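You operate a simulated robot arm through the tools that you are given. There is no shell and no other tool. Be economical: measure what you need, move in short steps, check, and stop when the job is done.

You are at the controls of a simulated two-armed robot. One attempt, no reset.

TASK
Ready the sheeter: the dough table's large tray on the out table, guard shut, stop knob out, switch on.
Fine: the switch comes last; nothing is started.

The check looks at the end state, three seconds after you hand in, the way a careful person would. Anything else that was tipped, shoved, dropped, spilled or broken makes it a failure.

THE ROBOT
Two 7-joint arms with two-finger parallel grippers on one trunk, on a base that drives. Base frame: it is fixed to the floor where the robot stands at the start and does not move with it; the origin is under the middle of the robot, x ahead of it, y to its left, z up. Units: mm, degrees, N and s.
The left shoulder is at the start at [50, 165, 1130], the right one opposite. Places, roughly: dough block [-2500, 1250, 500]; large tray [-2750, 1250, 1000]; out table of the sheeter [-1400, 1300, 900]; roller guard [-1600, 1400, 1300]; sheeter [-1800, 1600, 1000]; sheeter main switch [-1200, 2000, 700]; sheeter stop knob [-1100, 1800, 800]; small tray [-1500, 1250, 750]. Payload 3.91 kg a hand.
The TCP of each hand is the grasp point between the finger pads, 30 mm short of the fingertips. In the tool frame z runs along the fingers and y along their closing line. Largest opening 110 mm; finger width 20, thickness 10; the body of the gripper, 48 by 112 mm, starts 55 mm behind the TCP.
Orientation is that of the tool frame in the base frame, as a unit quaternion [w, x, y, z]. With the fingers straight down and closing along the base's y, the tool's x points along the base's -x, its y along +y and its z along -z.

THE INTERFACE
- The arms move only by the tool apply_moves. It takes "left_commands", "right_commands" or both (then of equal length, played together; a hand with none holds still); each is a list of rows, each an object (a shift or turn left out is 0, a gripper value left out holds the last) with "offset": the shift along the tool's x, y, z in units of 25 mm (1.0 is 25 mm), a list of three; "delta_rot": the turn, a rotation vector about the tool's x, y, z in units of 5 degrees (1.0 is 5 degrees), a list of three; "fingers": the finger opening in mm, from 0 to 110. In form: [{"offset": [tx, ty, tz], "delta_rot": [wx, wy, wz], "fingers": fingers}, ...]. A call has 1 to 12 rows; each row shifts and turns the commanded pose from where the row before left it, along the tool's axes as they then stand. A call with a number of a shift or a turn outside -1 to 1 is refused whole. Rows are played at 5 a second. More than 50 mm and 8.6 degrees between two rows, or a gripper value outside its range, and nothing of the call is played. Where a pose cannot be reached the arm comes as near as it can. A force on the tool above 70 N (or 10 N above the force at the start of the call, whichever is more), or a blocked arm, ends the call early, and 0.2 s more pass. The fingers move at their own pace (about 45 mm/s each) and stop on an object; they squeeze with about 30 N. The grip force told is the motor's: it shows also when the fingers shut on nothing. Time passes only in rows, and 0.2 s behind the last, so rows that do not move let the fingers close. The reply holds the time, the measured pose of the TCP, the force on the tool along the base axes, the opening and the grip force, in the units named above and with some noise, with the torque about the TCP (base axes, N m) and any sound that the robot's microphone picked up, and new pictures: "show" is both (left out), scene, wrist or none (wrist: the cameras of the hands that moved).
- Cameras (640 x 400 px; columns grow to the right, rows downward): "scene" is now at [125.4, 9.9, 1323.3]; the picture's right is [0.09, -1.00, 0.00], its down [-0.43, -0.04, -0.90] and it looks along [0.90, 0.08, -0.43] (base axes); focal length 214 px, centre (320, 200). "left" rides on the left gripper at [72, -17, -103] in its tool frame; the picture's right is [0.23, 0.97, 0.00], its down [-0.76, 0.18, -0.62] and it looks along [-0.61, 0.14, 0.78] (tool axes); focal length 222 px, centre (320, 200). "right" rides on the right gripper at [72, 17, -103] in its tool frame; the picture's right is [-0.23, 0.97, 0.00], its down [-0.76, -0.18, -0.62] and it looks along [-0.61, -0.14, 0.78] (tool axes); focal length 222 px, centre (320, 200).
- lift_body(by): slides the trunk up (or, below 0, down) by that many mm; the arms and the scene camera ride with it, the base frame stays. It gives what a move gives, with no picture.
- roll_base(legs): drives the robot by 1 to 6 legs, each [ahead, left, turn to the left] in mm, mm and degrees, along the robot's own axes; the way and the turn of a leg run together, so that a leg with both is an arc; at most 1500 mm and 180 degrees a leg. The arms and the cameras ride along, it lands a little off, and it stops where it bumps. It gives what a move gives, and a new picture of the scene camera.
- turn_head(pan, tilt): turns the head with the scene camera to pan (to the left, within 80 degrees either way) and tilt (down, from -29 to 69), counted from straight ahead of the robot. It gives what a move gives, and a new picture of the scene camera.
- locate(camera, pixels): there is no depth. For up to 12 entries [column, row, z] of the newest picture of that camera ("zoom" is the newest enlarged one), the place [x, y] in the base frame at which the ray of that pixel passes the height z, good to about 2 mm, but the place of the scene camera against the robot may be out by one fixed shift of up to 12 mm in any direction. It takes no simulated time.
- zoom(camera, box): a new picture of the part [left, top, right, bottom] of that camera's present view, enlarged. It takes no simulated time.
- close_job(): hands the job in; it is judged then, once.

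Work in short steps. Measure before you move; look again where a grasp or a placing could have gone wrong, and mend it. You have 80 turns and 260 pictures in all, those below and enlarged ones among them. Open the grippers and draw the arms clear of the work before you hand the job in, unless the task says otherwise; then end with one line.

The tools are called after "Request:" as name(argument=value, ...) on one line, values as JSON. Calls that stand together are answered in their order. apply_moves: Moves the arms, as the interface text tells. Its arguments: {"type":"object","properties":{"left_commands":{"type":"array","items":{"type":"object","properties":{"offset":{"type":"array","items":{"type":"number"}},"delta_rot":{"type":"array","items":{"type":"number"}},"fingers":{"type":"number"}}}},"right_commands":{"type":"array","items":{"type":"object","properties":{"offset":{"type":"array","items":{"type":"number"}},"delta_rot":{"type":"array","items":{"type":"number"}},"fingers":{"type":"number"}}}},"show":{"type":"string","enum":["both","scene","wrist","none"]}},"required":[]} The other tools are called the same way: lift_body (by) slides the trunk up or down; roll_base (legs) drives the base; turn_head (pan, tilt) turns the head that bears the scene camera; locate (camera, pixels) gives the place at which the rays of pixels pass given heights; zoom (camera, box) takes an enlarged picture of a part of a camera's view; close_job () hands the job in.

At the start:

```text
time: 0.0
left_tcp_pos: [322.0, 142.1, 1205.8]
left_orientation: [0.0, 0.0, 1.0, -0.001]
left_wrist_force: [0.3, 0.3, -0.5]
left_moment: [-0.01, -0.02, -0.05]
left_gripper_width: 110.0
left_gripper_force: 0.1
right_tcp_pos: [402.7, -109.9, 1154.1]
right_orientation: [0.0, 0.002, 1.0, 0.0]
right_wrist_force: [-0.8, 0.5, -0.6]
right_moment: [-0.02, -0.02, -0.02]
right_gripper_width: 110.0
right_gripper_force: 0.1
trunk travel left (down, up): [-350.0, 153.0]
robot x, y, heading: [-0.8, 0.5, -0.2]
head pan, tilt: [5.4, 25.3]
```

scene: 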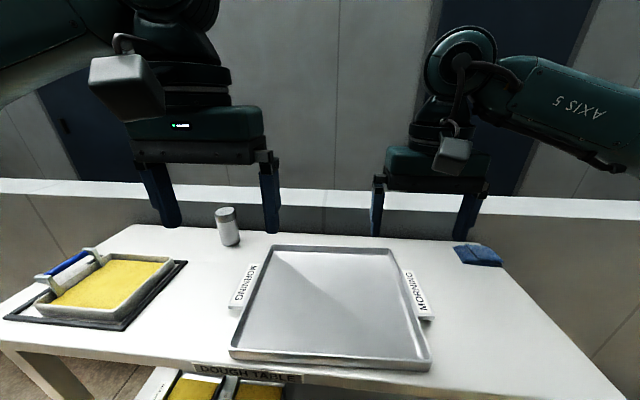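
right: 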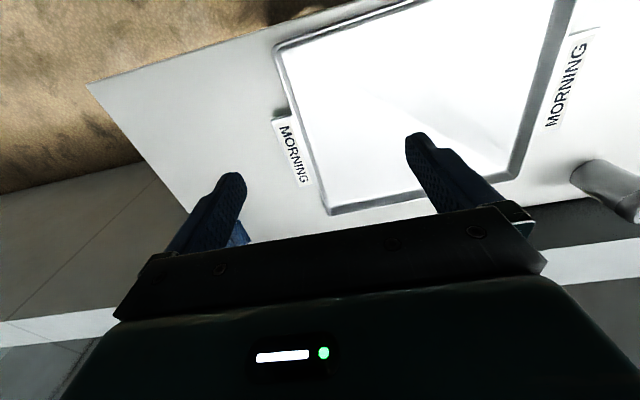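
left: 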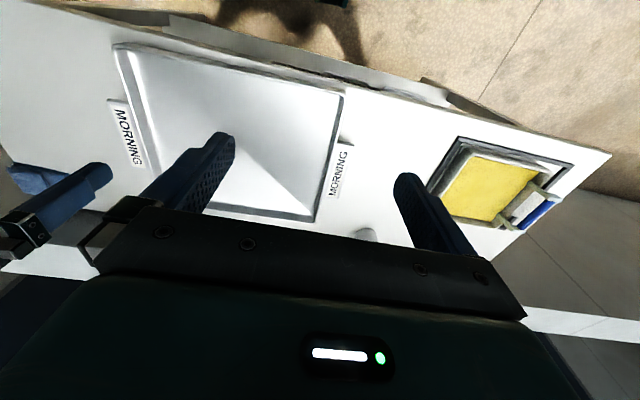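

The scene picture shows a DOUGH TABLE with a large tray (px 235-430, 247-370) right ahead. The places in the text don't match that, so I'll look around and zoom first.

Request:
zoom(camera="scene", box=[140, 200, 520, 400])

Request:
locate(camera="scene", pixels=[[232, 355, 900], [430, 368, 900], [272, 247, 900], [392, 250, 900], [232, 355, 800], [430, 368, 800], [272, 247, 800], [392, 250, 800], [232, 355, 1000], [430, 368, 1000]])

Request:
turn_head(pan=80, tilt=20)

```text
1.68 times, centred on (330, 300) of scene
```

zoom: 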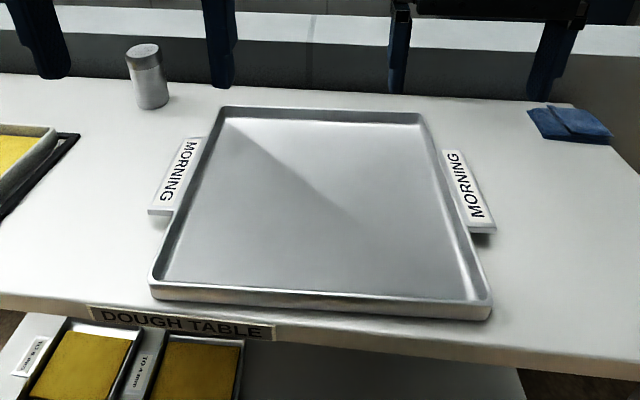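

```text
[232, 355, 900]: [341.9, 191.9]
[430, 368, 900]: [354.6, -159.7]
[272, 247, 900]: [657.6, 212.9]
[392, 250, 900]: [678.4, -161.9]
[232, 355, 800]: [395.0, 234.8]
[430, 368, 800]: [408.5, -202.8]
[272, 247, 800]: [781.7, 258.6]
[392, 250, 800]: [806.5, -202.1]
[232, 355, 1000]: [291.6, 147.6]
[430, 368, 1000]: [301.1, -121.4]
```

```text
time: 1.5
left_tcp_pos: [323.0, 142.9, 1205.9]
left_orientation: [0.0, 0.0, 1.0, 0.0]
left_wrist_force: [0.0, -0.1, -0.6]
left_moment: [-0.03, -0.01, -0.01]
left_gripper_width: 110.0
left_gripper_force: 0.1
right_tcp_pos: [401.2, -109.3, 1154.9]
right_orientation: [0.0, 0.001, 1.0, 0.0]
right_wrist_force: [-0.8, -0.4, 0.7]
right_moment: [0.02, 0.02, 0.0]
right_gripper_width: 110.1
right_gripper_force: 0.1
trunk travel left (down, up): [-350.0, 153.0]
robot x, y, heading: [-1.3, -0.2, 0.2]
head pan, tilt: [80.0, 20.0]
```

scene: 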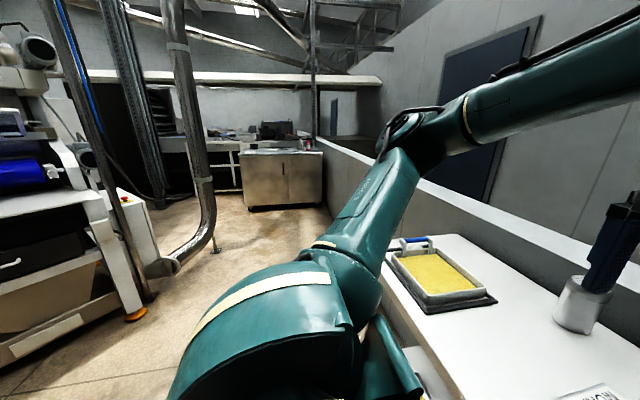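

The sheeter appears to be behind-left. I look to the right side too before backing away.

Request:
turn_head(pan=-80, tilt=20)

Request:
roll_base(legs=[[-400, 0, 0], [0, 0, 90]])

Request:
turn_head(pan=70, tilt=15)

Request:
turn_head(pan=0, tilt=15)

```text
time: 3.9
left_tcp_pos: [322.6, 141.0, 1206.8]
left_orientation: [0.0, 0.0, 1.0, 0.001]
left_wrist_force: [0.5, -0.1, -1.3]
left_moment: [0.0, 0.03, -0.02]
left_gripper_width: 110.2
left_gripper_force: 0.1
right_tcp_pos: [401.6, -109.0, 1155.8]
right_orientation: [0.0, 0.002, 1.0, 0.0]
right_wrist_force: [-0.5, 0.7, -0.1]
right_moment: [0.0, -0.03, 0.0]
right_gripper_width: 110.1
right_gripper_force: 0.1
trunk travel left (down, up): [-350.0, 153.0]
robot x, y, heading: [-1.2, -0.5, -0.1]
head pan, tilt: [-80.0, 20.0]
```

scene: 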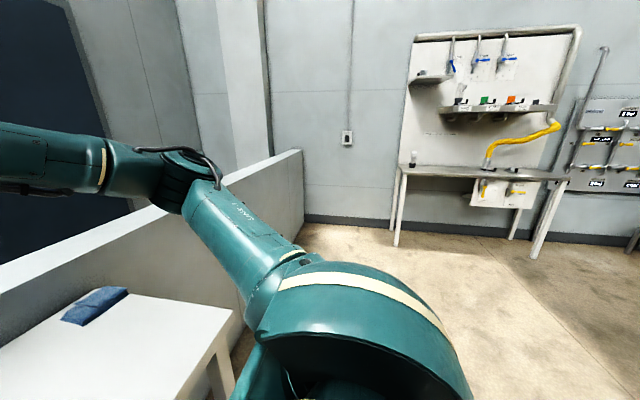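

```text
time: 10.2
left_tcp_pos: [-531.2, 327.1, 1207.8]
left_orientation: [0.0, -0.695, 0.719, 0.0]
left_wrist_force: [0.3, -0.2, -0.2]
left_moment: [-0.04, -0.02, 0.0]
left_gripper_width: 110.0
left_gripper_force: 0.0
right_tcp_pos: [-276.6, 397.2, 1154.9]
right_orientation: [0.0, -0.694, 0.72, 0.0]
right_wrist_force: [0.4, -0.6, -0.2]
right_moment: [0.03, -0.01, -0.02]
right_gripper_width: 109.9
right_gripper_force: 0.0
trunk travel left (down, up): [-350.0, 153.0]
robot x, y, heading: [-399.6, 0.7, 87.9]
head pan, tilt: [-80.0, 20.0]
```

scene: 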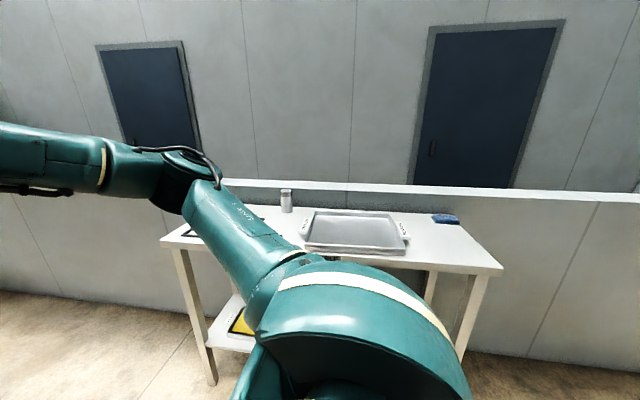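

```text
time: 12.5
left_tcp_pos: [-531.0, 326.2, 1206.1]
left_orientation: [0.0, -0.696, 0.718, 0.0]
left_wrist_force: [0.0, -0.7, -0.7]
left_moment: [0.02, -0.02, 0.01]
left_gripper_width: 109.9
left_gripper_force: 0.1
right_tcp_pos: [-276.6, 397.0, 1154.8]
right_orientation: [0.0, -0.695, 0.719, 0.0]
right_wrist_force: [0.3, -0.2, 0.2]
right_moment: [-0.02, 0.0, 0.03]
right_gripper_width: 110.0
right_gripper_force: 0.0
trunk travel left (down, up): [-350.0, 153.0]
robot x, y, heading: [-401.9, -3.4, 88.2]
head pan, tilt: [70.0, 15.0]
```

scene: 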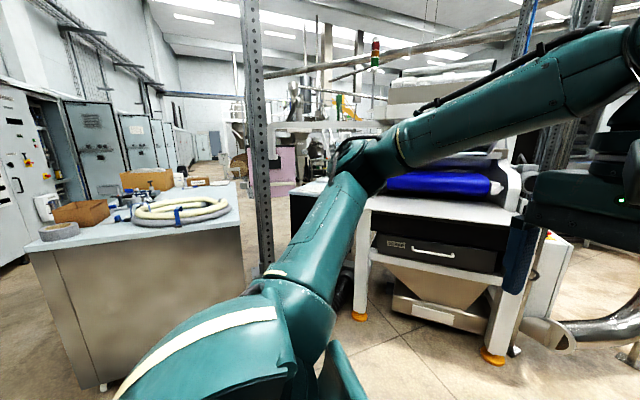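

```text
time: 13.9
left_tcp_pos: [-531.1, 325.6, 1206.5]
left_orientation: [0.001, -0.695, 0.719, 0.0]
left_wrist_force: [-0.7, 0.2, 0.0]
left_moment: [0.01, 0.0, -0.03]
left_gripper_width: 109.7
left_gripper_force: 0.0
right_tcp_pos: [-276.7, 396.6, 1155.2]
right_orientation: [0.0, -0.695, 0.719, 0.0]
right_wrist_force: [1.0, -0.7, -0.6]
right_moment: [0.01, -0.01, -0.02]
right_gripper_width: 109.7
right_gripper_force: 0.1
trunk travel left (down, up): [-350.0, 153.0]
robot x, y, heading: [-395.6, -1.8, 88.2]
head pan, tilt: [0.0, 15.0]
```

scene: 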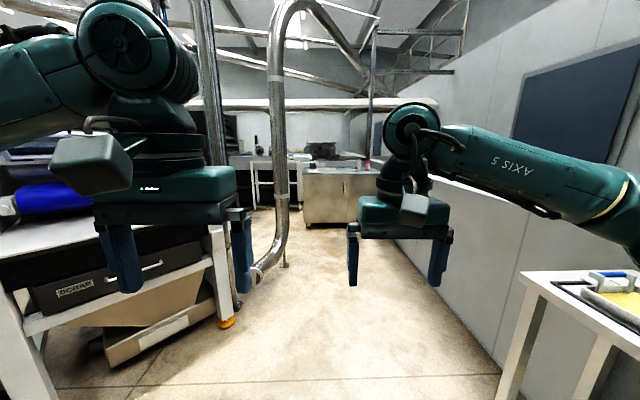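

The sheeter is to the left. I turn towards it.

Request:
roll_base(legs=[[0, 0, 45]])

Request:
zoom(camera="scene", box=[200, 80, 440, 280])

```text
time: 16.4
left_tcp_pos: [-722.8, 138.2, 1206.7]
left_orientation: [-0.001, 0.917, -0.399, 0.0]
left_wrist_force: [0.8, 0.0, 0.5]
left_moment: [-0.03, -0.02, 0.02]
left_gripper_width: 109.8
left_gripper_force: 0.0
right_tcp_pos: [-592.5, 368.5, 1154.3]
right_orientation: [-0.001, 0.916, -0.402, -0.001]
right_wrist_force: [0.4, -0.7, -0.4]
right_moment: [0.0, 0.02, 0.01]
right_gripper_width: 110.2
right_gripper_force: 0.1
trunk travel left (down, up): [-350.0, 153.0]
robot x, y, heading: [-399.5, -0.4, 132.9]
head pan, tilt: [0.0, 15.0]
```

scene: 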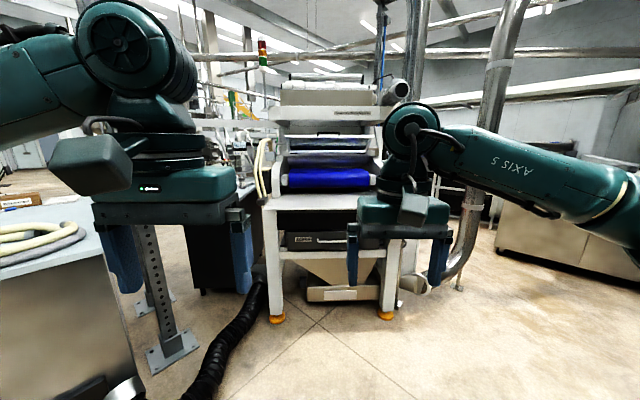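

```text
2.00 times, centred on (320, 180) of scene
```

zoom: 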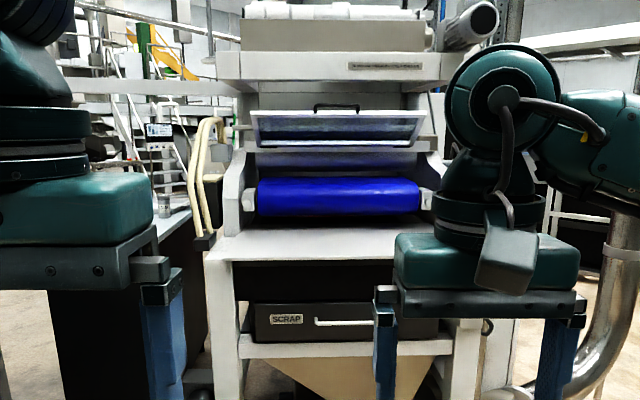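

The guard (clear flap with black handle, zoom px 337,110) stands open. I measure the machine's feet and the out table.

Request:
locate(camera="scene", pixels=[[277, 320, 0], [386, 316, 0], [263, 208, 900], [388, 208, 900], [263, 208, 800], [388, 208, 800], [400, 270, 0]])

Request:
zoom(camera="scene", box=[360, 150, 520, 310])

```text
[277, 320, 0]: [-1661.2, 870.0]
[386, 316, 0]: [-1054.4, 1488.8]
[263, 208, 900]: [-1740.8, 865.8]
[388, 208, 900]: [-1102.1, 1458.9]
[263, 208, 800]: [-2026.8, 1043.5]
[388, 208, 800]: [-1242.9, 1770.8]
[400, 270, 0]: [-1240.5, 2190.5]
```

```text
2.50 times, centred on (440, 230) of scene
```

zoom: 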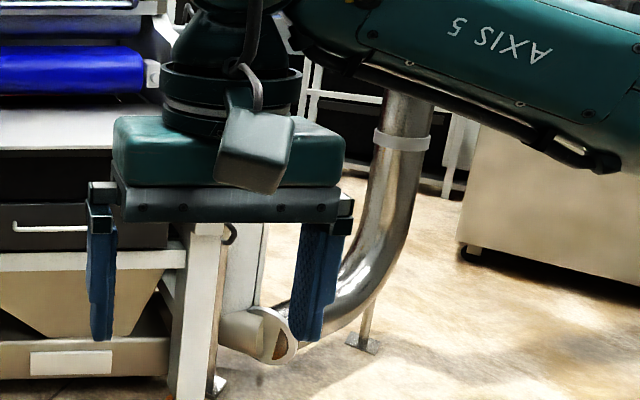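

The out table front edge runs (-1741,866)→(-1102,1459) at z≈900, and the machine faces heading ~313°. I drive to look at its right side, where the control box is.

Request:
roll_base(legs=[[0, -1100, 0], [700, 0, 0], [0, 0, 30]])

Request:
zoom(camera="scene", box=[230, 100, 390, 300])

```text
time: 19.8
left_tcp_pos: [-276.0, 565.2, 1206.6]
left_orientation: [0.0, 0.913, -0.408, 0.0]
left_wrist_force: [0.5, -0.3, 0.0]
left_moment: [0.03, -0.05, 0.03]
left_gripper_width: 110.2
left_gripper_force: 0.1
right_tcp_pos: [-143.3, 793.6, 1156.7]
right_orientation: [-0.001, 0.913, -0.409, 0.0]
right_wrist_force: [-0.8, -1.3, 0.0]
right_moment: [0.01, -0.01, 0.01]
right_gripper_width: 109.7
right_gripper_force: 0.1
trunk travel left (down, up): [-350.0, 153.0]
robot x, y, heading: [44.5, 423.5, 132.0]
head pan, tilt: [0.0, 15.0]
stopped in leg 1: the robot was blocked; the commanded pose is now the measured one
```

scene: 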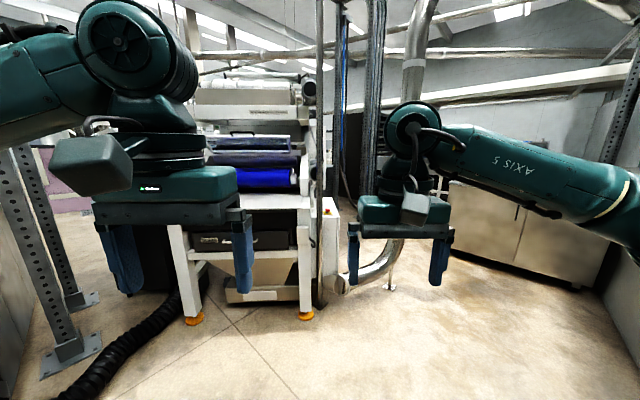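

```text
2.00 times, centred on (310, 200) of scene
```

zoom: 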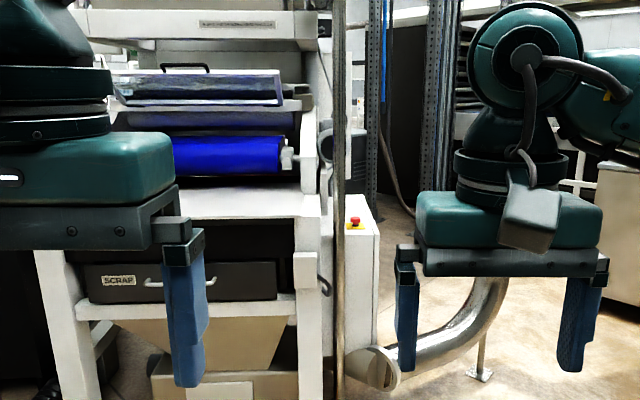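

Bumped near the dough table's corner, with no sign of displacement. I back off it forward first, then go right.

Request:
roll_base(legs=[[500, 0, 0], [0, -450, 0], [0, 0, 35]])

Request:
zoom(camera="scene", box=[220, 100, 380, 300])

```text
time: 26.8
left_tcp_pos: [-300.8, 1033.4, 1207.1]
left_orientation: [-0.001, 0.993, -0.121, -0.001]
left_wrist_force: [0.6, 0.9, 0.4]
left_moment: [-0.01, -0.02, 0.04]
left_gripper_width: 109.8
left_gripper_force: 0.1
right_tcp_pos: [-318.3, 1297.1, 1155.7]
right_orientation: [0.0, 0.992, -0.123, -0.001]
right_wrist_force: [-0.1, -0.9, 0.3]
right_moment: [0.02, 0.01, -0.01]
right_gripper_width: 110.0
right_gripper_force: 0.1
trunk travel left (down, up): [-350.0, 153.0]
robot x, y, heading: [46.2, 1094.9, 166.2]
head pan, tilt: [0.0, 15.0]
```

scene: 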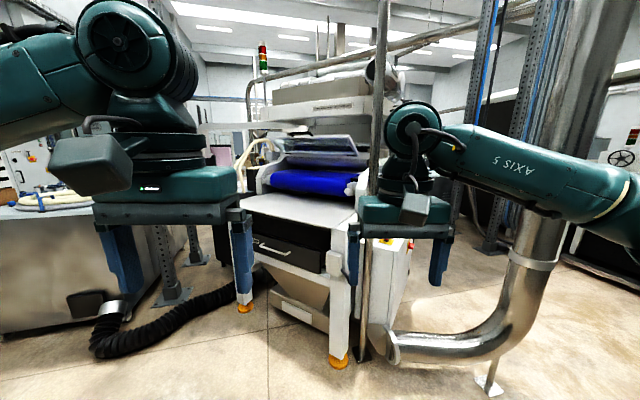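

```text
2.00 times, centred on (300, 200) of scene
```

zoom: 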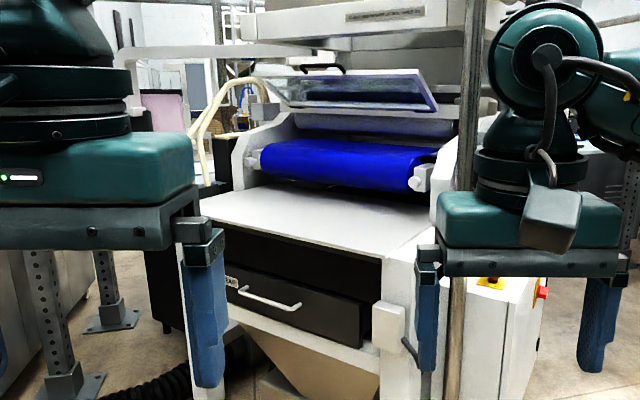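

The box has one red/yellow device on top and another on its right face. I locate the obstacles around it: pole, elbow duct, foot.

Request:
locate(camera="scene", pixels=[[362, 360, 0], [390, 362, 0], [488, 388, 0], [520, 340, 100], [340, 365, 0], [385, 240, 850], [408, 248, 750], [405, 270, 600], [358, 190, 900], [240, 203, 900], [332, 240, 900]])

Request:
turn_head(pan=-20, tilt=25)

Request:
zoom(camera="scene", box=[150, 120, 330, 320])

```text
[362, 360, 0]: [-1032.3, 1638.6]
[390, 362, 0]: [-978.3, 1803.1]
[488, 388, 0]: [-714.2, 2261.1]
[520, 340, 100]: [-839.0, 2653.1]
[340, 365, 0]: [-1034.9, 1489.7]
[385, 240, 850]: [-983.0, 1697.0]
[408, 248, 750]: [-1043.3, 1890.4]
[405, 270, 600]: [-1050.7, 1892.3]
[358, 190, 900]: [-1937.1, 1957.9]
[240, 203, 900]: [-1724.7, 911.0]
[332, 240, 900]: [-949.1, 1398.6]
```

```text
time: 27.6
left_tcp_pos: [-301.5, 1034.8, 1208.0]
left_orientation: [0.0, 0.993, -0.122, -0.001]
left_wrist_force: [0.8, 0.0, 0.4]
left_moment: [-0.02, 0.01, -0.01]
left_gripper_width: 110.1
left_gripper_force: 0.1
right_tcp_pos: [-318.3, 1296.7, 1155.5]
right_orientation: [0.001, 0.993, -0.122, -0.001]
right_wrist_force: [0.4, 1.1, -0.1]
right_moment: [0.03, 0.0, -0.01]
right_gripper_width: 110.2
right_gripper_force: 0.1
trunk travel left (down, up): [-350.0, 153.0]
robot x, y, heading: [44.6, 1092.9, 166.3]
head pan, tilt: [-20.0, 25.0]
```

scene: 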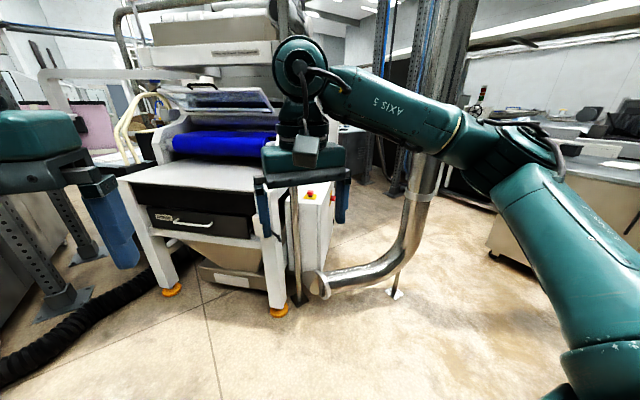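

```text
2.00 times, centred on (240, 220) of scene
```

zoom: 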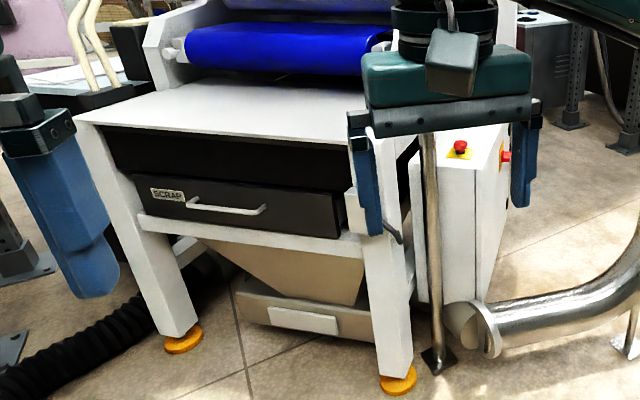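

Plan: guard first, then tray, knob, switch. I drive to stand in front of the out table, 600 mm off its edge.

Request:
roll_base(legs=[[0, 0, -33.5], [0, 1032, 0], [441, 0, 0]])

Request:
turn_head(pan=0, tilt=10)

```text
time: 36.9
left_tcp_pos: [-1339.8, 873.3, 1206.1]
left_orientation: [-0.001, 0.914, -0.405, -0.001]
left_wrist_force: [-0.2, -0.6, -0.1]
left_moment: [0.02, 0.0, -0.01]
left_gripper_width: 109.8
left_gripper_force: 0.0
right_tcp_pos: [-1207.8, 1101.6, 1155.3]
right_orientation: [0.001, 0.914, -0.406, 0.0]
right_wrist_force: [-0.8, 1.3, -0.9]
right_moment: [0.01, -0.01, 0.01]
right_gripper_width: 110.0
right_gripper_force: 0.0
trunk travel left (down, up): [-350.0, 153.0]
robot x, y, heading: [-1019.7, 729.9, 132.4]
head pan, tilt: [-20.0, 25.0]
```

scene: 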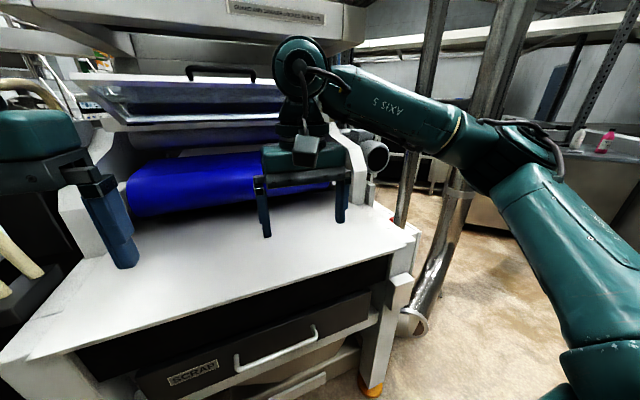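

```text
time: 37.7
left_tcp_pos: [-1339.8, 873.9, 1206.9]
left_orientation: [0.0, 0.914, -0.405, -0.001]
left_wrist_force: [-0.2, 1.0, 0.2]
left_moment: [-0.02, -0.03, 0.04]
left_gripper_width: 109.7
left_gripper_force: 0.0
right_tcp_pos: [-1207.9, 1102.1, 1156.2]
right_orientation: [0.0, 0.914, -0.407, -0.001]
right_wrist_force: [-0.3, 0.7, 0.3]
right_moment: [-0.02, 0.03, 0.0]
right_gripper_width: 110.0
right_gripper_force: 0.0
trunk travel left (down, up): [-350.0, 153.0]
robot x, y, heading: [-1018.5, 732.8, 132.3]
head pan, tilt: [0.0, 10.0]
```

scene: 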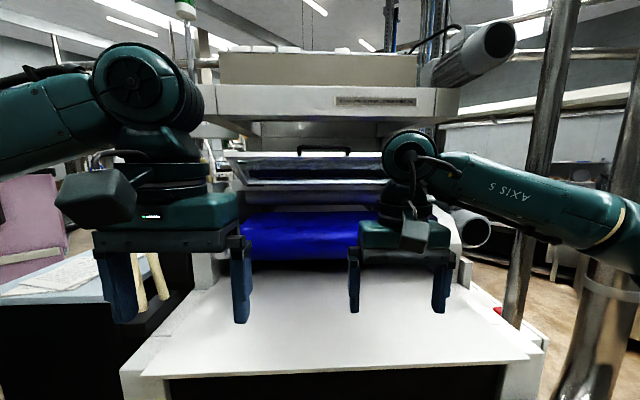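

Now measure the table edge, guard, and handle from here.

Request:
locate(camera="scene", pixels=[[142, 375, 900], [545, 350, 900], [142, 375, 850], [545, 350, 850], [322, 150, 1400], [322, 150, 1350], [322, 150, 1300], [228, 157, 1300], [250, 188, 1200], [320, 270, 900]])

Request:
zoom(camera="scene", box=[200, 110, 420, 290])

```text
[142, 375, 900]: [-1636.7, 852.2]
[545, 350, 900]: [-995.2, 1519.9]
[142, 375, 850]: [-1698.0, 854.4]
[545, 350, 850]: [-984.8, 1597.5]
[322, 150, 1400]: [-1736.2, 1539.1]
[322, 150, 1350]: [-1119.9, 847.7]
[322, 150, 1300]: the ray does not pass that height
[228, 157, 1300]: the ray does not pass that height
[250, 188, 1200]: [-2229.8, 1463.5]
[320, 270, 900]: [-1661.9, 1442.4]
```

```text
2.22 times, centred on (310, 200) of scene
```

zoom: 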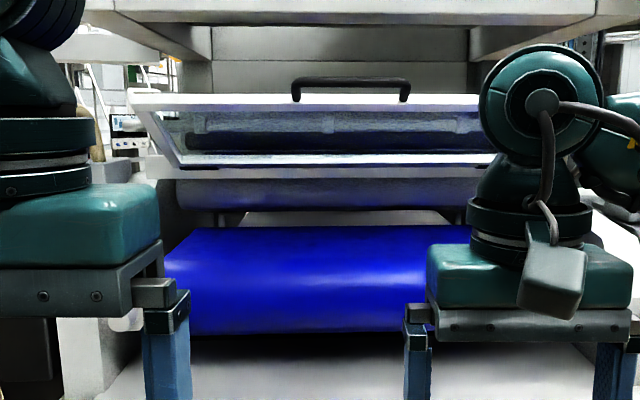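

The guard's free edge with the handle is up and toward me; it must swing down over the blue roller. I take a vertical stereo pair by lifting the trunk.

Request:
locate(camera="zoom", pixels=[[350, 84, 1360], [350, 84, 1370], [128, 95, 1300], [128, 95, 1345], [480, 98, 1400], [180, 165, 1200], [180, 165, 1250], [495, 160, 1200], [495, 160, 1250], [130, 330, 1000]])

Request:
lift_body(by=150)

Request:
zoom(camera="scene", box=[200, 130, 420, 310])

Request:
zoom(camera="scene", box=[0, 0, 640, 400])

```text
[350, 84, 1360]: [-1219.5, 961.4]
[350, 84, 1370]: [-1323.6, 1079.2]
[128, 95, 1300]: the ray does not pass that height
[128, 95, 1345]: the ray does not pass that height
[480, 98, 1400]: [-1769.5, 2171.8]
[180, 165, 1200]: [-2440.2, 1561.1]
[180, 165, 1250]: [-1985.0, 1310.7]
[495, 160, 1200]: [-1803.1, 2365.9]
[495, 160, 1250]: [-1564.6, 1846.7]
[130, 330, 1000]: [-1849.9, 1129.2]
```

```text
time: 39.4
left_tcp_pos: [-1338.7, 872.6, 1357.5]
left_orientation: [0.0, 0.914, -0.406, -0.001]
left_wrist_force: [-0.5, -0.4, 0.1]
left_moment: [0.05, -0.05, -0.01]
left_gripper_width: 110.2
left_gripper_force: 0.1
right_tcp_pos: [-1208.1, 1100.8, 1306.1]
right_orientation: [0.0, 0.914, -0.405, -0.002]
right_wrist_force: [-0.1, 1.1, -1.1]
right_moment: [0.0, 0.01, 0.05]
right_gripper_width: 110.3
right_gripper_force: 0.1
trunk travel left (down, up): [-500.0, 3.0]
robot x, y, heading: [-1017.1, 732.0, 132.5]
head pan, tilt: [0.0, 10.0]
```

```text
2.22 times, centred on (310, 220) of scene
```

zoom: 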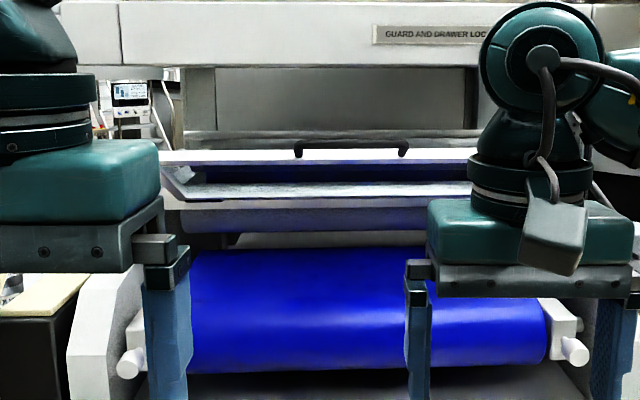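

```text
1.00 times, centred on (320, 200) of scene
```

zoom: 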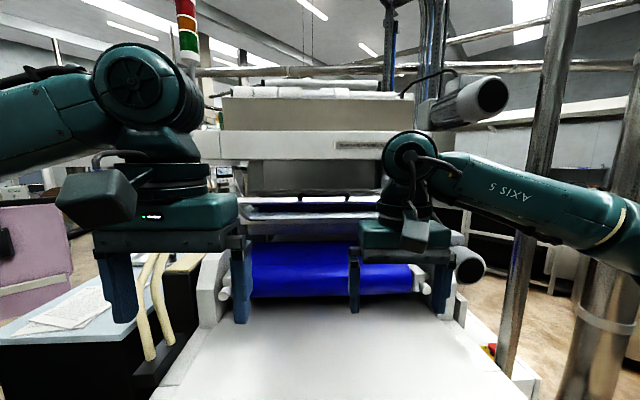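

Stereo gives: guard handle top ≈(-1532,1310,1391), panel ~360 mm long with hinge at the back (z≈1245). A sign reads "GUARD AND DRAWER LOC…", partly hidden by the right arm; I move that arm aside to read it.

Request:
apply_moves(right_commands=[{"offset": [0, -1, 0], "fingers": 0}, {"offset": [0, -1, 0]}, {"offset": [0, -1, 0]}, {"offset": [0, -1, 0]}, {"offset": [0, -1, 0]}, {"offset": [0, -1, 0]}, {"offset": [0, -1, 0]}, {"offset": [0, -1, 0]}], show="scene")

Request:
zoom(camera="scene", box=[310, 110, 450, 200])

```text
time: 41.2
left_tcp_pos: [-1339.8, 872.6, 1356.8]
left_orientation: [0.0, 0.914, -0.406, -0.001]
left_wrist_force: [0.6, 0.4, -0.4]
left_moment: [-0.01, -0.02, 0.01]
left_gripper_width: 109.9
left_gripper_force: 0.1
right_tcp_pos: [-1059.3, 1236.8, 1304.6]
right_orientation: [0.0, 0.914, -0.406, -0.002]
right_wrist_force: [-0.5, 0.1, 0.3]
right_moment: [0.0, 0.03, -0.02]
right_gripper_width: 0.0
right_gripper_force: 29.9
trunk travel left (down, up): [-500.0, 3.0]
robot x, y, heading: [-1018.8, 731.8, 132.2]
head pan, tilt: [0.0, 10.0]
```

scene: 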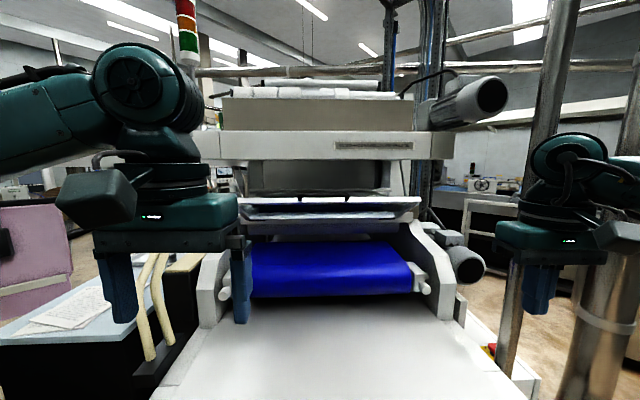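

```text
4.44 times, centred on (380, 155) of scene
```

zoom: 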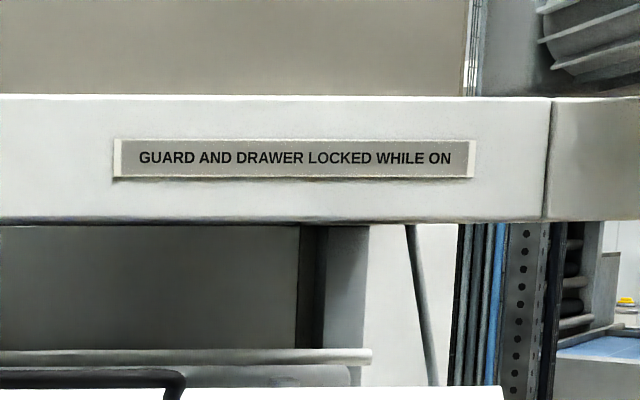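

The sign says the guard locks while on, so the guard comes first. I drive 150 mm closer and tilt the right hand 45° forward above the panel level.

Request:
roll_base(legs=[[150, 0, 0]])

Request:
apply_moves(right_commands=[{"offset": [0, 1, -1]}, {"offset": [0, 1, -1]}, {"offset": [0, 1, -1]}, {"offset": [0, 1, -1]}, {"offset": [0, 1, -1]}, {"offset": [0, 1, -1]}, {"offset": [0, 1, 0]}, {"offset": [0, 1, 0]}], show="none")

Request:
apply_moves(right_commands=[{"delta_rot": [0, -1, 0]}, {"delta_rot": [0, -1, 0]}, {"delta_rot": [0, -1, 0]}, {"delta_rot": [0, -1, 0]}, {"delta_rot": [0, -1, 0]}, {"delta_rot": [0, -1, 0]}, {"delta_rot": [0, -1, 0]}, {"delta_rot": [0, -1, 0]}, {"delta_rot": [0, -1, 0]}], show="both")

```text
time: 42.6
left_tcp_pos: [-1439.4, 982.3, 1356.8]
left_orientation: [-0.001, 0.914, -0.406, -0.001]
left_wrist_force: [0.0, 0.2, 1.0]
left_moment: [-0.04, 0.02, 0.01]
left_gripper_width: 110.0
left_gripper_force: 0.0
right_tcp_pos: [-1159.5, 1346.8, 1305.4]
right_orientation: [0.0, 0.913, -0.407, -0.001]
right_wrist_force: [-0.4, -0.1, 0.3]
right_moment: [0.0, -0.03, 0.02]
right_gripper_width: 0.2
right_gripper_force: 29.9
trunk travel left (down, up): [-500.0, 3.0]
robot x, y, heading: [-1117.6, 839.0, 132.4]
head pan, tilt: [0.0, 10.0]
```

scene: 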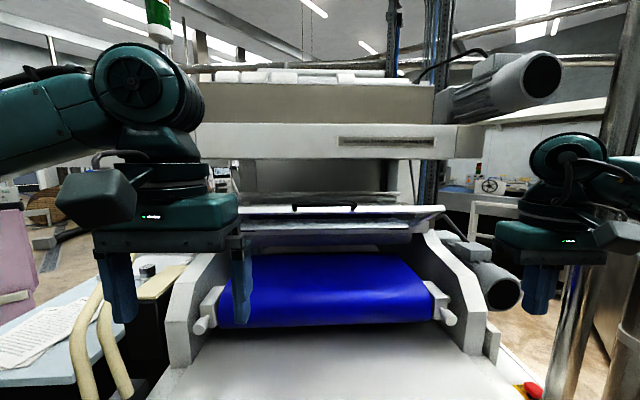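

```text
time: 44.4
left_tcp_pos: [-1439.6, 982.2, 1357.4]
left_orientation: [0.0, 0.914, -0.405, 0.0]
left_wrist_force: [0.1, -0.3, -0.8]
left_moment: [0.0, -0.02, -0.01]
left_gripper_width: 110.0
left_gripper_force: 0.1
right_tcp_pos: [-1309.7, 1209.7, 1454.4]
right_orientation: [0.0, 0.914, -0.407, 0.0]
right_wrist_force: [0.0, -0.6, 0.3]
right_moment: [0.02, 0.01, 0.0]
right_gripper_width: 0.0
right_gripper_force: 30.6
trunk travel left (down, up): [-500.0, 3.0]
robot x, y, heading: [-1116.3, 843.7, 132.2]
head pan, tilt: [0.0, 10.0]
```

```text
time: 46.4
left_tcp_pos: [-1438.9, 983.3, 1356.3]
left_orientation: [0.0, 0.914, -0.406, -0.001]
left_wrist_force: [0.1, 1.1, 0.9]
left_moment: [-0.03, 0.03, -0.01]
left_gripper_width: 110.1
left_gripper_force: 0.0
right_tcp_pos: [-1306.9, 1211.7, 1454.6]
right_orientation: [-0.156, 0.843, -0.376, -0.352]
right_wrist_force: [0.4, 0.8, -0.6]
right_moment: [0.04, 0.02, 0.0]
right_gripper_width: 0.1
right_gripper_force: 29.7
trunk travel left (down, up): [-500.0, 3.0]
robot x, y, heading: [-1118.0, 840.5, 132.3]
head pan, tilt: [0.0, 10.0]
```

scene: 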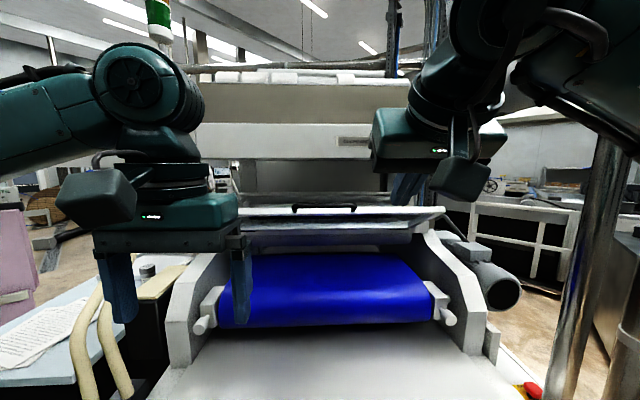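
right: 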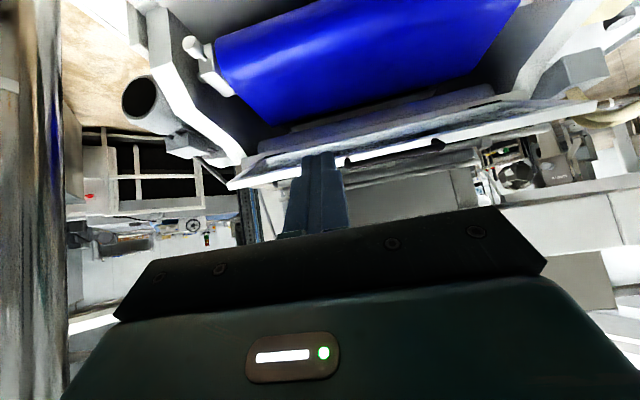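

I cross-check the guard edge and handle positions with the right wrist camera (handle ends px 347,158 and 440,143; edge end px 232,187).

Request:
locate(camera="right", pixels=[[347, 160, 1390], [440, 144, 1390], [232, 186, 1380], [347, 160, 1370], [440, 144, 1370], [232, 186, 1360]])

Request:
locate(camera="scene", pixels=[[295, 208, 1390], [355, 208, 1390], [445, 209, 1380], [295, 208, 1370], [355, 208, 1370], [445, 209, 1360], [412, 227, 1245], [412, 227, 1300]])

Request:
zoom(camera="right", box=[200, 60, 480, 240])

Request:
zoom(camera="scene", box=[210, 150, 490, 340])

```text
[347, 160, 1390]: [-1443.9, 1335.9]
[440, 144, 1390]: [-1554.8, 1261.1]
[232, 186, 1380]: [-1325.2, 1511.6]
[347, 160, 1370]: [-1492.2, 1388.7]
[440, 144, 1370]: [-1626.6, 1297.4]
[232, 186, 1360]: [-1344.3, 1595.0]
```

```text
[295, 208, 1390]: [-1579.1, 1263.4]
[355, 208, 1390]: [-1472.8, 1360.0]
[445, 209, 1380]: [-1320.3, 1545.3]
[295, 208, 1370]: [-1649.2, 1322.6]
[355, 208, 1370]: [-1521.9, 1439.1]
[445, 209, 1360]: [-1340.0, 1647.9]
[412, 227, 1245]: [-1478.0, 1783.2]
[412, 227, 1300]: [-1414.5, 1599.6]
```

```text
2.22 times, centred on (340, 150) of right
```

zoom: 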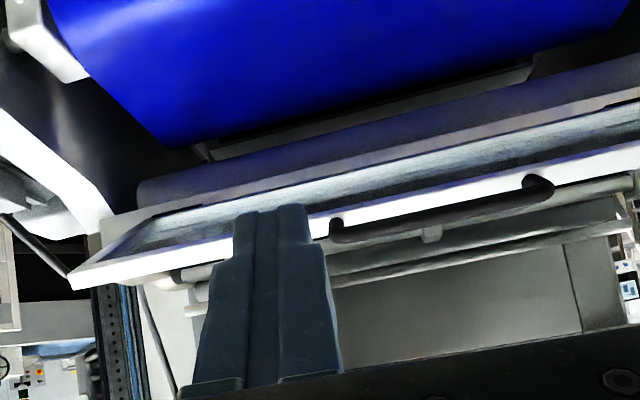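

```text
2.11 times, centred on (350, 245) of scene
```

zoom: 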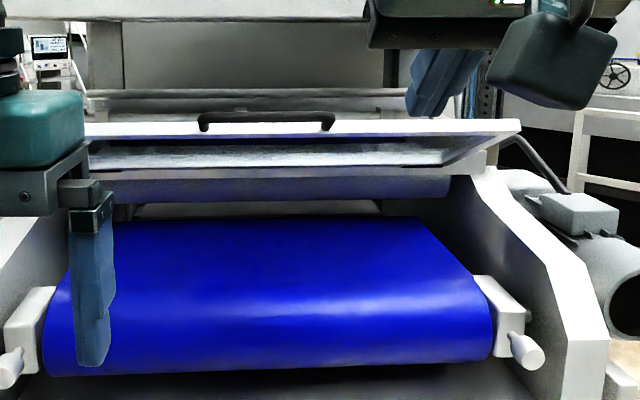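

Handle confirmed near z≈1390, free edge at ~620 mm ahead of the robot. I move the closed right fingers over the panel beside the handle (l≈-150).

Request:
apply_moves(right_commands=[{"offset": [0, -0.8, 0]}, {"offset": [0, -0.8, 0]}, {"offset": [-1, 0, 1]}, {"offset": [-1, 0, 1]}, {"offset": [-1, 0, 1]}, {"offset": [-1, 0, 1]}, {"offset": [-1, 0, 1]}, {"offset": [-1, 0, 1]}, {"offset": [-0.65, 0, 0.65]}], show="both")

Request:
zoom(camera="right", box=[200, 60, 480, 240])

```text
time: 48.4
left_tcp_pos: [-1439.1, 982.8, 1356.2]
left_orientation: [-0.001, 0.914, -0.406, -0.001]
left_wrist_force: [0.6, -0.5, -0.7]
left_moment: [0.0, 0.01, 0.0]
left_gripper_width: 109.8
left_gripper_force: 0.0
right_tcp_pos: [-1435.3, 1413.1, 1454.1]
right_orientation: [-0.155, 0.844, -0.375, -0.351]
right_wrist_force: [-1.3, 0.4, -0.2]
right_moment: [-0.01, 0.0, 0.0]
right_gripper_width: 0.1
right_gripper_force: 29.9
trunk travel left (down, up): [-500.0, 3.0]
robot x, y, heading: [-1118.7, 843.2, 132.3]
head pan, tilt: [0.0, 10.0]
```

scene: 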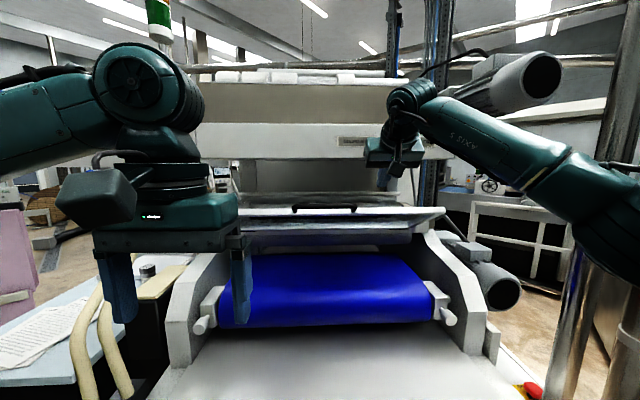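
right: 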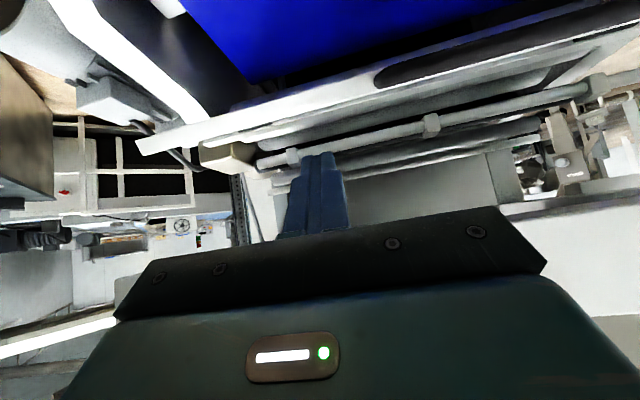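

```text
2.22 times, centred on (340, 150) of right
```

zoom: 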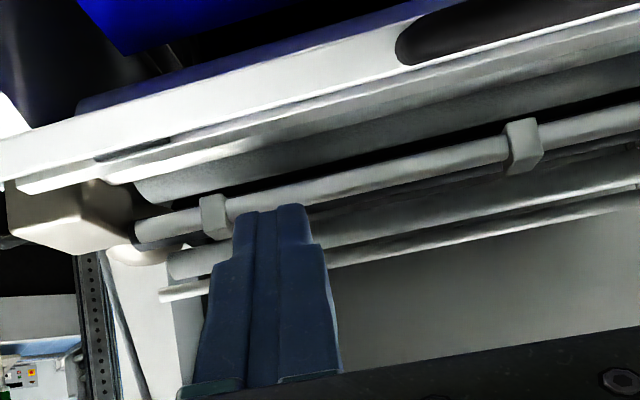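

The finger is now above the panel behind its front edge. I push straight down and watch force.

Request:
apply_moves(right_commands=[{"offset": [0.5, 0, 0.5]}, {"offset": [0.5, 0, 0.5]}, {"offset": [0.5, 0, 0.5]}, {"offset": [0.5, 0, 0.5]}, {"offset": [0.5, 0, 0.5]}, {"offset": [0.5, 0, 0.5]}], show="both")

```text
time: 49.8
left_tcp_pos: [-1438.1, 983.6, 1356.7]
left_orientation: [-0.001, 0.914, -0.405, -0.001]
left_wrist_force: [0.8, 0.4, -0.4]
left_moment: [0.02, 0.0, 0.0]
left_gripper_width: 109.9
left_gripper_force: 0.1
right_tcp_pos: [-1434.3, 1412.2, 1348.7]
right_orientation: [-0.155, 0.844, -0.375, -0.351]
right_wrist_force: [0.0, 0.9, 0.8]
right_moment: [0.02, 0.0, 0.02]
right_gripper_width: 0.0
right_gripper_force: 29.6
trunk travel left (down, up): [-500.0, 3.0]
robot x, y, heading: [-1118.6, 839.2, 132.3]
head pan, tilt: [0.0, 10.0]
```

scene: 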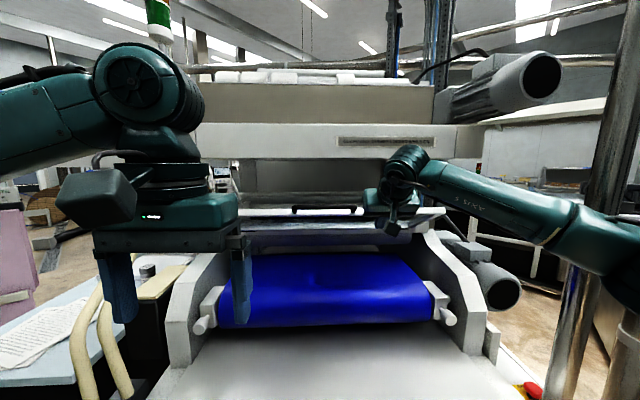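
right: 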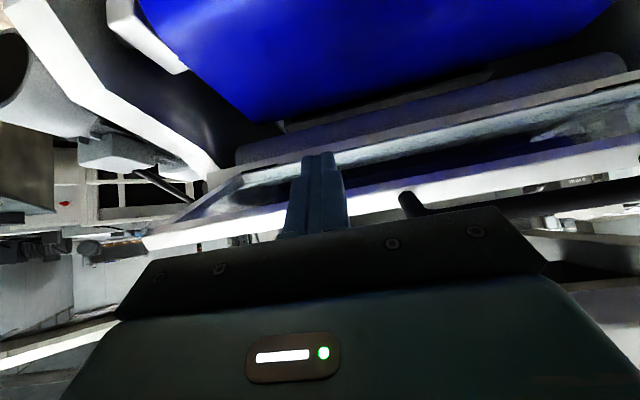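

No contact: the finger overlays the front bar in the wrist view, so the edge is farther away or lower than thought. I triangulate again with this new viewpoint.

Request:
zoom(camera="right", box=[120, 100, 480, 300])

Request:
locate(camera="right", pixels=[[405, 196, 1400], [405, 196, 1380], [147, 240, 1400], [147, 240, 1380], [147, 240, 1350], [405, 196, 1350]])

Request:
zoom(camera="scene", box=[230, 130, 470, 290])

```text
1.78 times, centred on (300, 200) of right
```

zoom: 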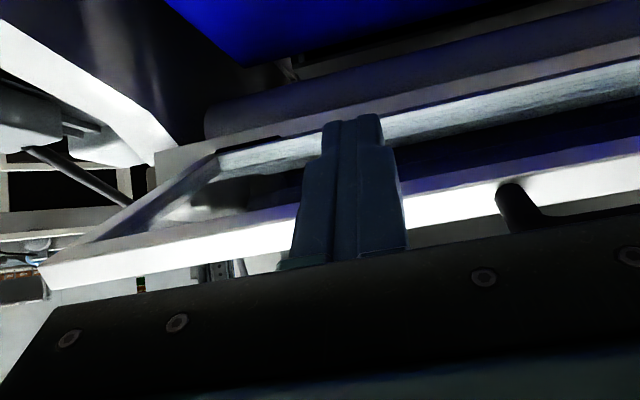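

```text
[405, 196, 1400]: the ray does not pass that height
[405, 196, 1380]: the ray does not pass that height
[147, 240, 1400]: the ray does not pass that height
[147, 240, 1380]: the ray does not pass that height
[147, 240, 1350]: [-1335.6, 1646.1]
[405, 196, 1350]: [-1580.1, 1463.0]
```

```text
2.50 times, centred on (350, 210) of scene
```

zoom: 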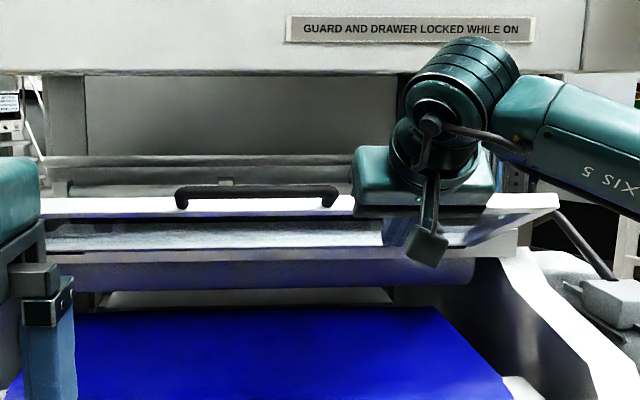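

Triangulating puts the front edge at f≈715, z≈1352 (the wrist view is upside down; the finger is in front of the edge). I go up 106, forward 106, then push down.

Request:
apply_moves(right_commands=[{"offset": [-1, 0, -1]}, {"offset": [-1, 0, -1]}, {"offset": [-1, 0, -1]}, {"offset": [-1, 0, 1]}, {"offset": [-1, 0, 1]}, {"offset": [-1, 0, 1]}, {"offset": [0.5, 0, 0.5]}, {"offset": [0.5, 0, 0.5]}, {"offset": [0.5, 0, 0.5]}], show="wrist")

```text
time: 51.8
left_tcp_pos: [-1438.9, 981.8, 1357.1]
left_orientation: [0.0, 0.914, -0.406, -0.001]
left_wrist_force: [-0.3, -0.9, 0.3]
left_moment: [0.0, 0.0, -0.02]
left_gripper_width: 109.9
left_gripper_force: 0.0
right_tcp_pos: [-1481.2, 1470.6, 1393.5]
right_orientation: [-0.155, 0.844, -0.376, -0.351]
right_wrist_force: [-0.2, 0.1, -0.2]
right_moment: [-0.01, -0.02, 0.0]
right_gripper_width: 0.1
right_gripper_force: 30.4
right hand out of reach, approached as far as the arm can: row 6
trunk travel left (down, up): [-500.0, 3.0]
robot x, y, heading: [-1114.0, 840.3, 132.2]
head pan, tilt: [0.0, 10.0]
```

right: 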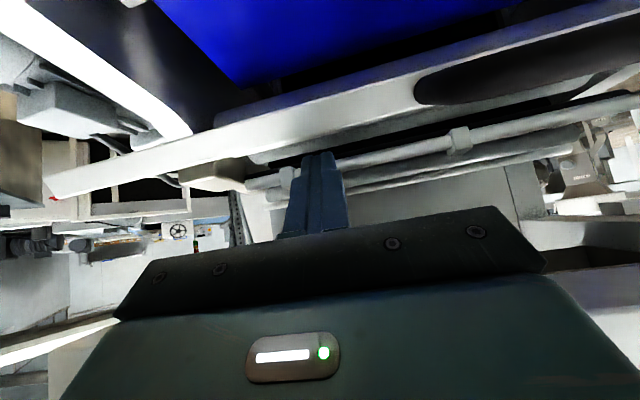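

The arm is at its reach limit with the tip just above the edge. I drive 60 mm nearer, then press down.

Request:
roll_base(legs=[[60, 0, 0]])

Request:
apply_moves(right_commands=[{"offset": [0.5, 0, 0.5]}, {"offset": [0.5, 0, 0.5]}, {"offset": [0.5, 0, 0.5]}], show="both")

```text
time: 52.8
left_tcp_pos: [-1479.4, 1026.2, 1356.0]
left_orientation: [0.0, 0.914, -0.406, -0.001]
left_wrist_force: [0.4, 0.1, -0.3]
left_moment: [-0.02, -0.04, 0.0]
left_gripper_width: 110.1
left_gripper_force: 0.2
right_tcp_pos: [-1521.5, 1514.7, 1393.0]
right_orientation: [-0.156, 0.843, -0.377, -0.35]
right_wrist_force: [0.3, 0.1, -0.4]
right_moment: [-0.03, 0.0, -0.02]
right_gripper_width: 0.0
right_gripper_force: 29.9
trunk travel left (down, up): [-500.0, 3.0]
robot x, y, heading: [-1155.9, 886.4, 132.4]
head pan, tilt: [0.0, 10.0]
```

scene: 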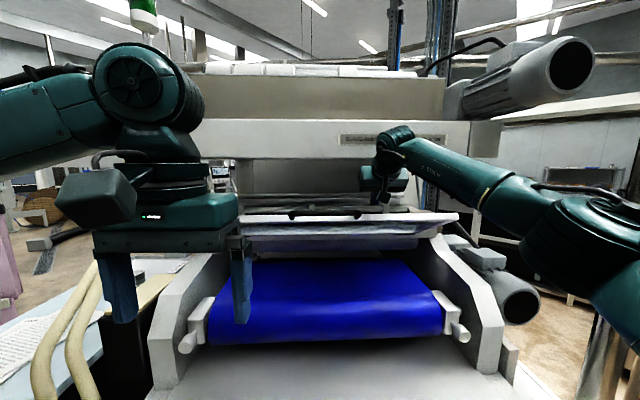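

```text
time: 53.6
left_tcp_pos: [-1478.5, 1026.6, 1356.2]
left_orientation: [-0.001, 0.914, -0.407, -0.002]
left_wrist_force: [0.3, -0.6, 0.1]
left_moment: [-0.01, -0.01, -0.02]
left_gripper_width: 110.0
left_gripper_force: 0.0
right_tcp_pos: [-1520.9, 1513.7, 1340.9]
right_orientation: [-0.155, 0.843, -0.377, -0.35]
right_wrist_force: [0.5, -0.4, 0.2]
right_moment: [0.0, -0.03, 0.0]
right_gripper_width: 0.0
right_gripper_force: 29.7
trunk travel left (down, up): [-500.0, 3.0]
robot x, y, heading: [-1151.5, 882.9, 132.0]
head pan, tilt: [0.0, 10.0]
```

scene: 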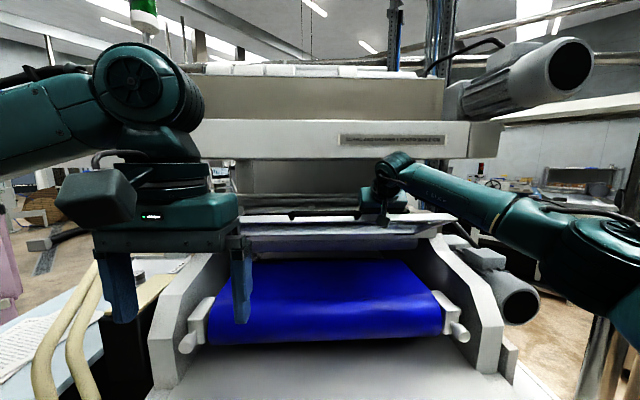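
right: 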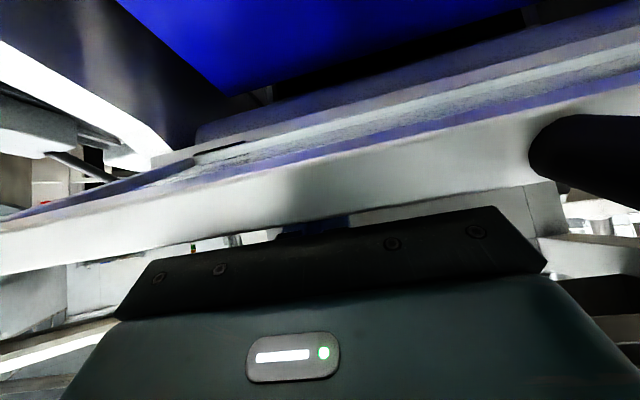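

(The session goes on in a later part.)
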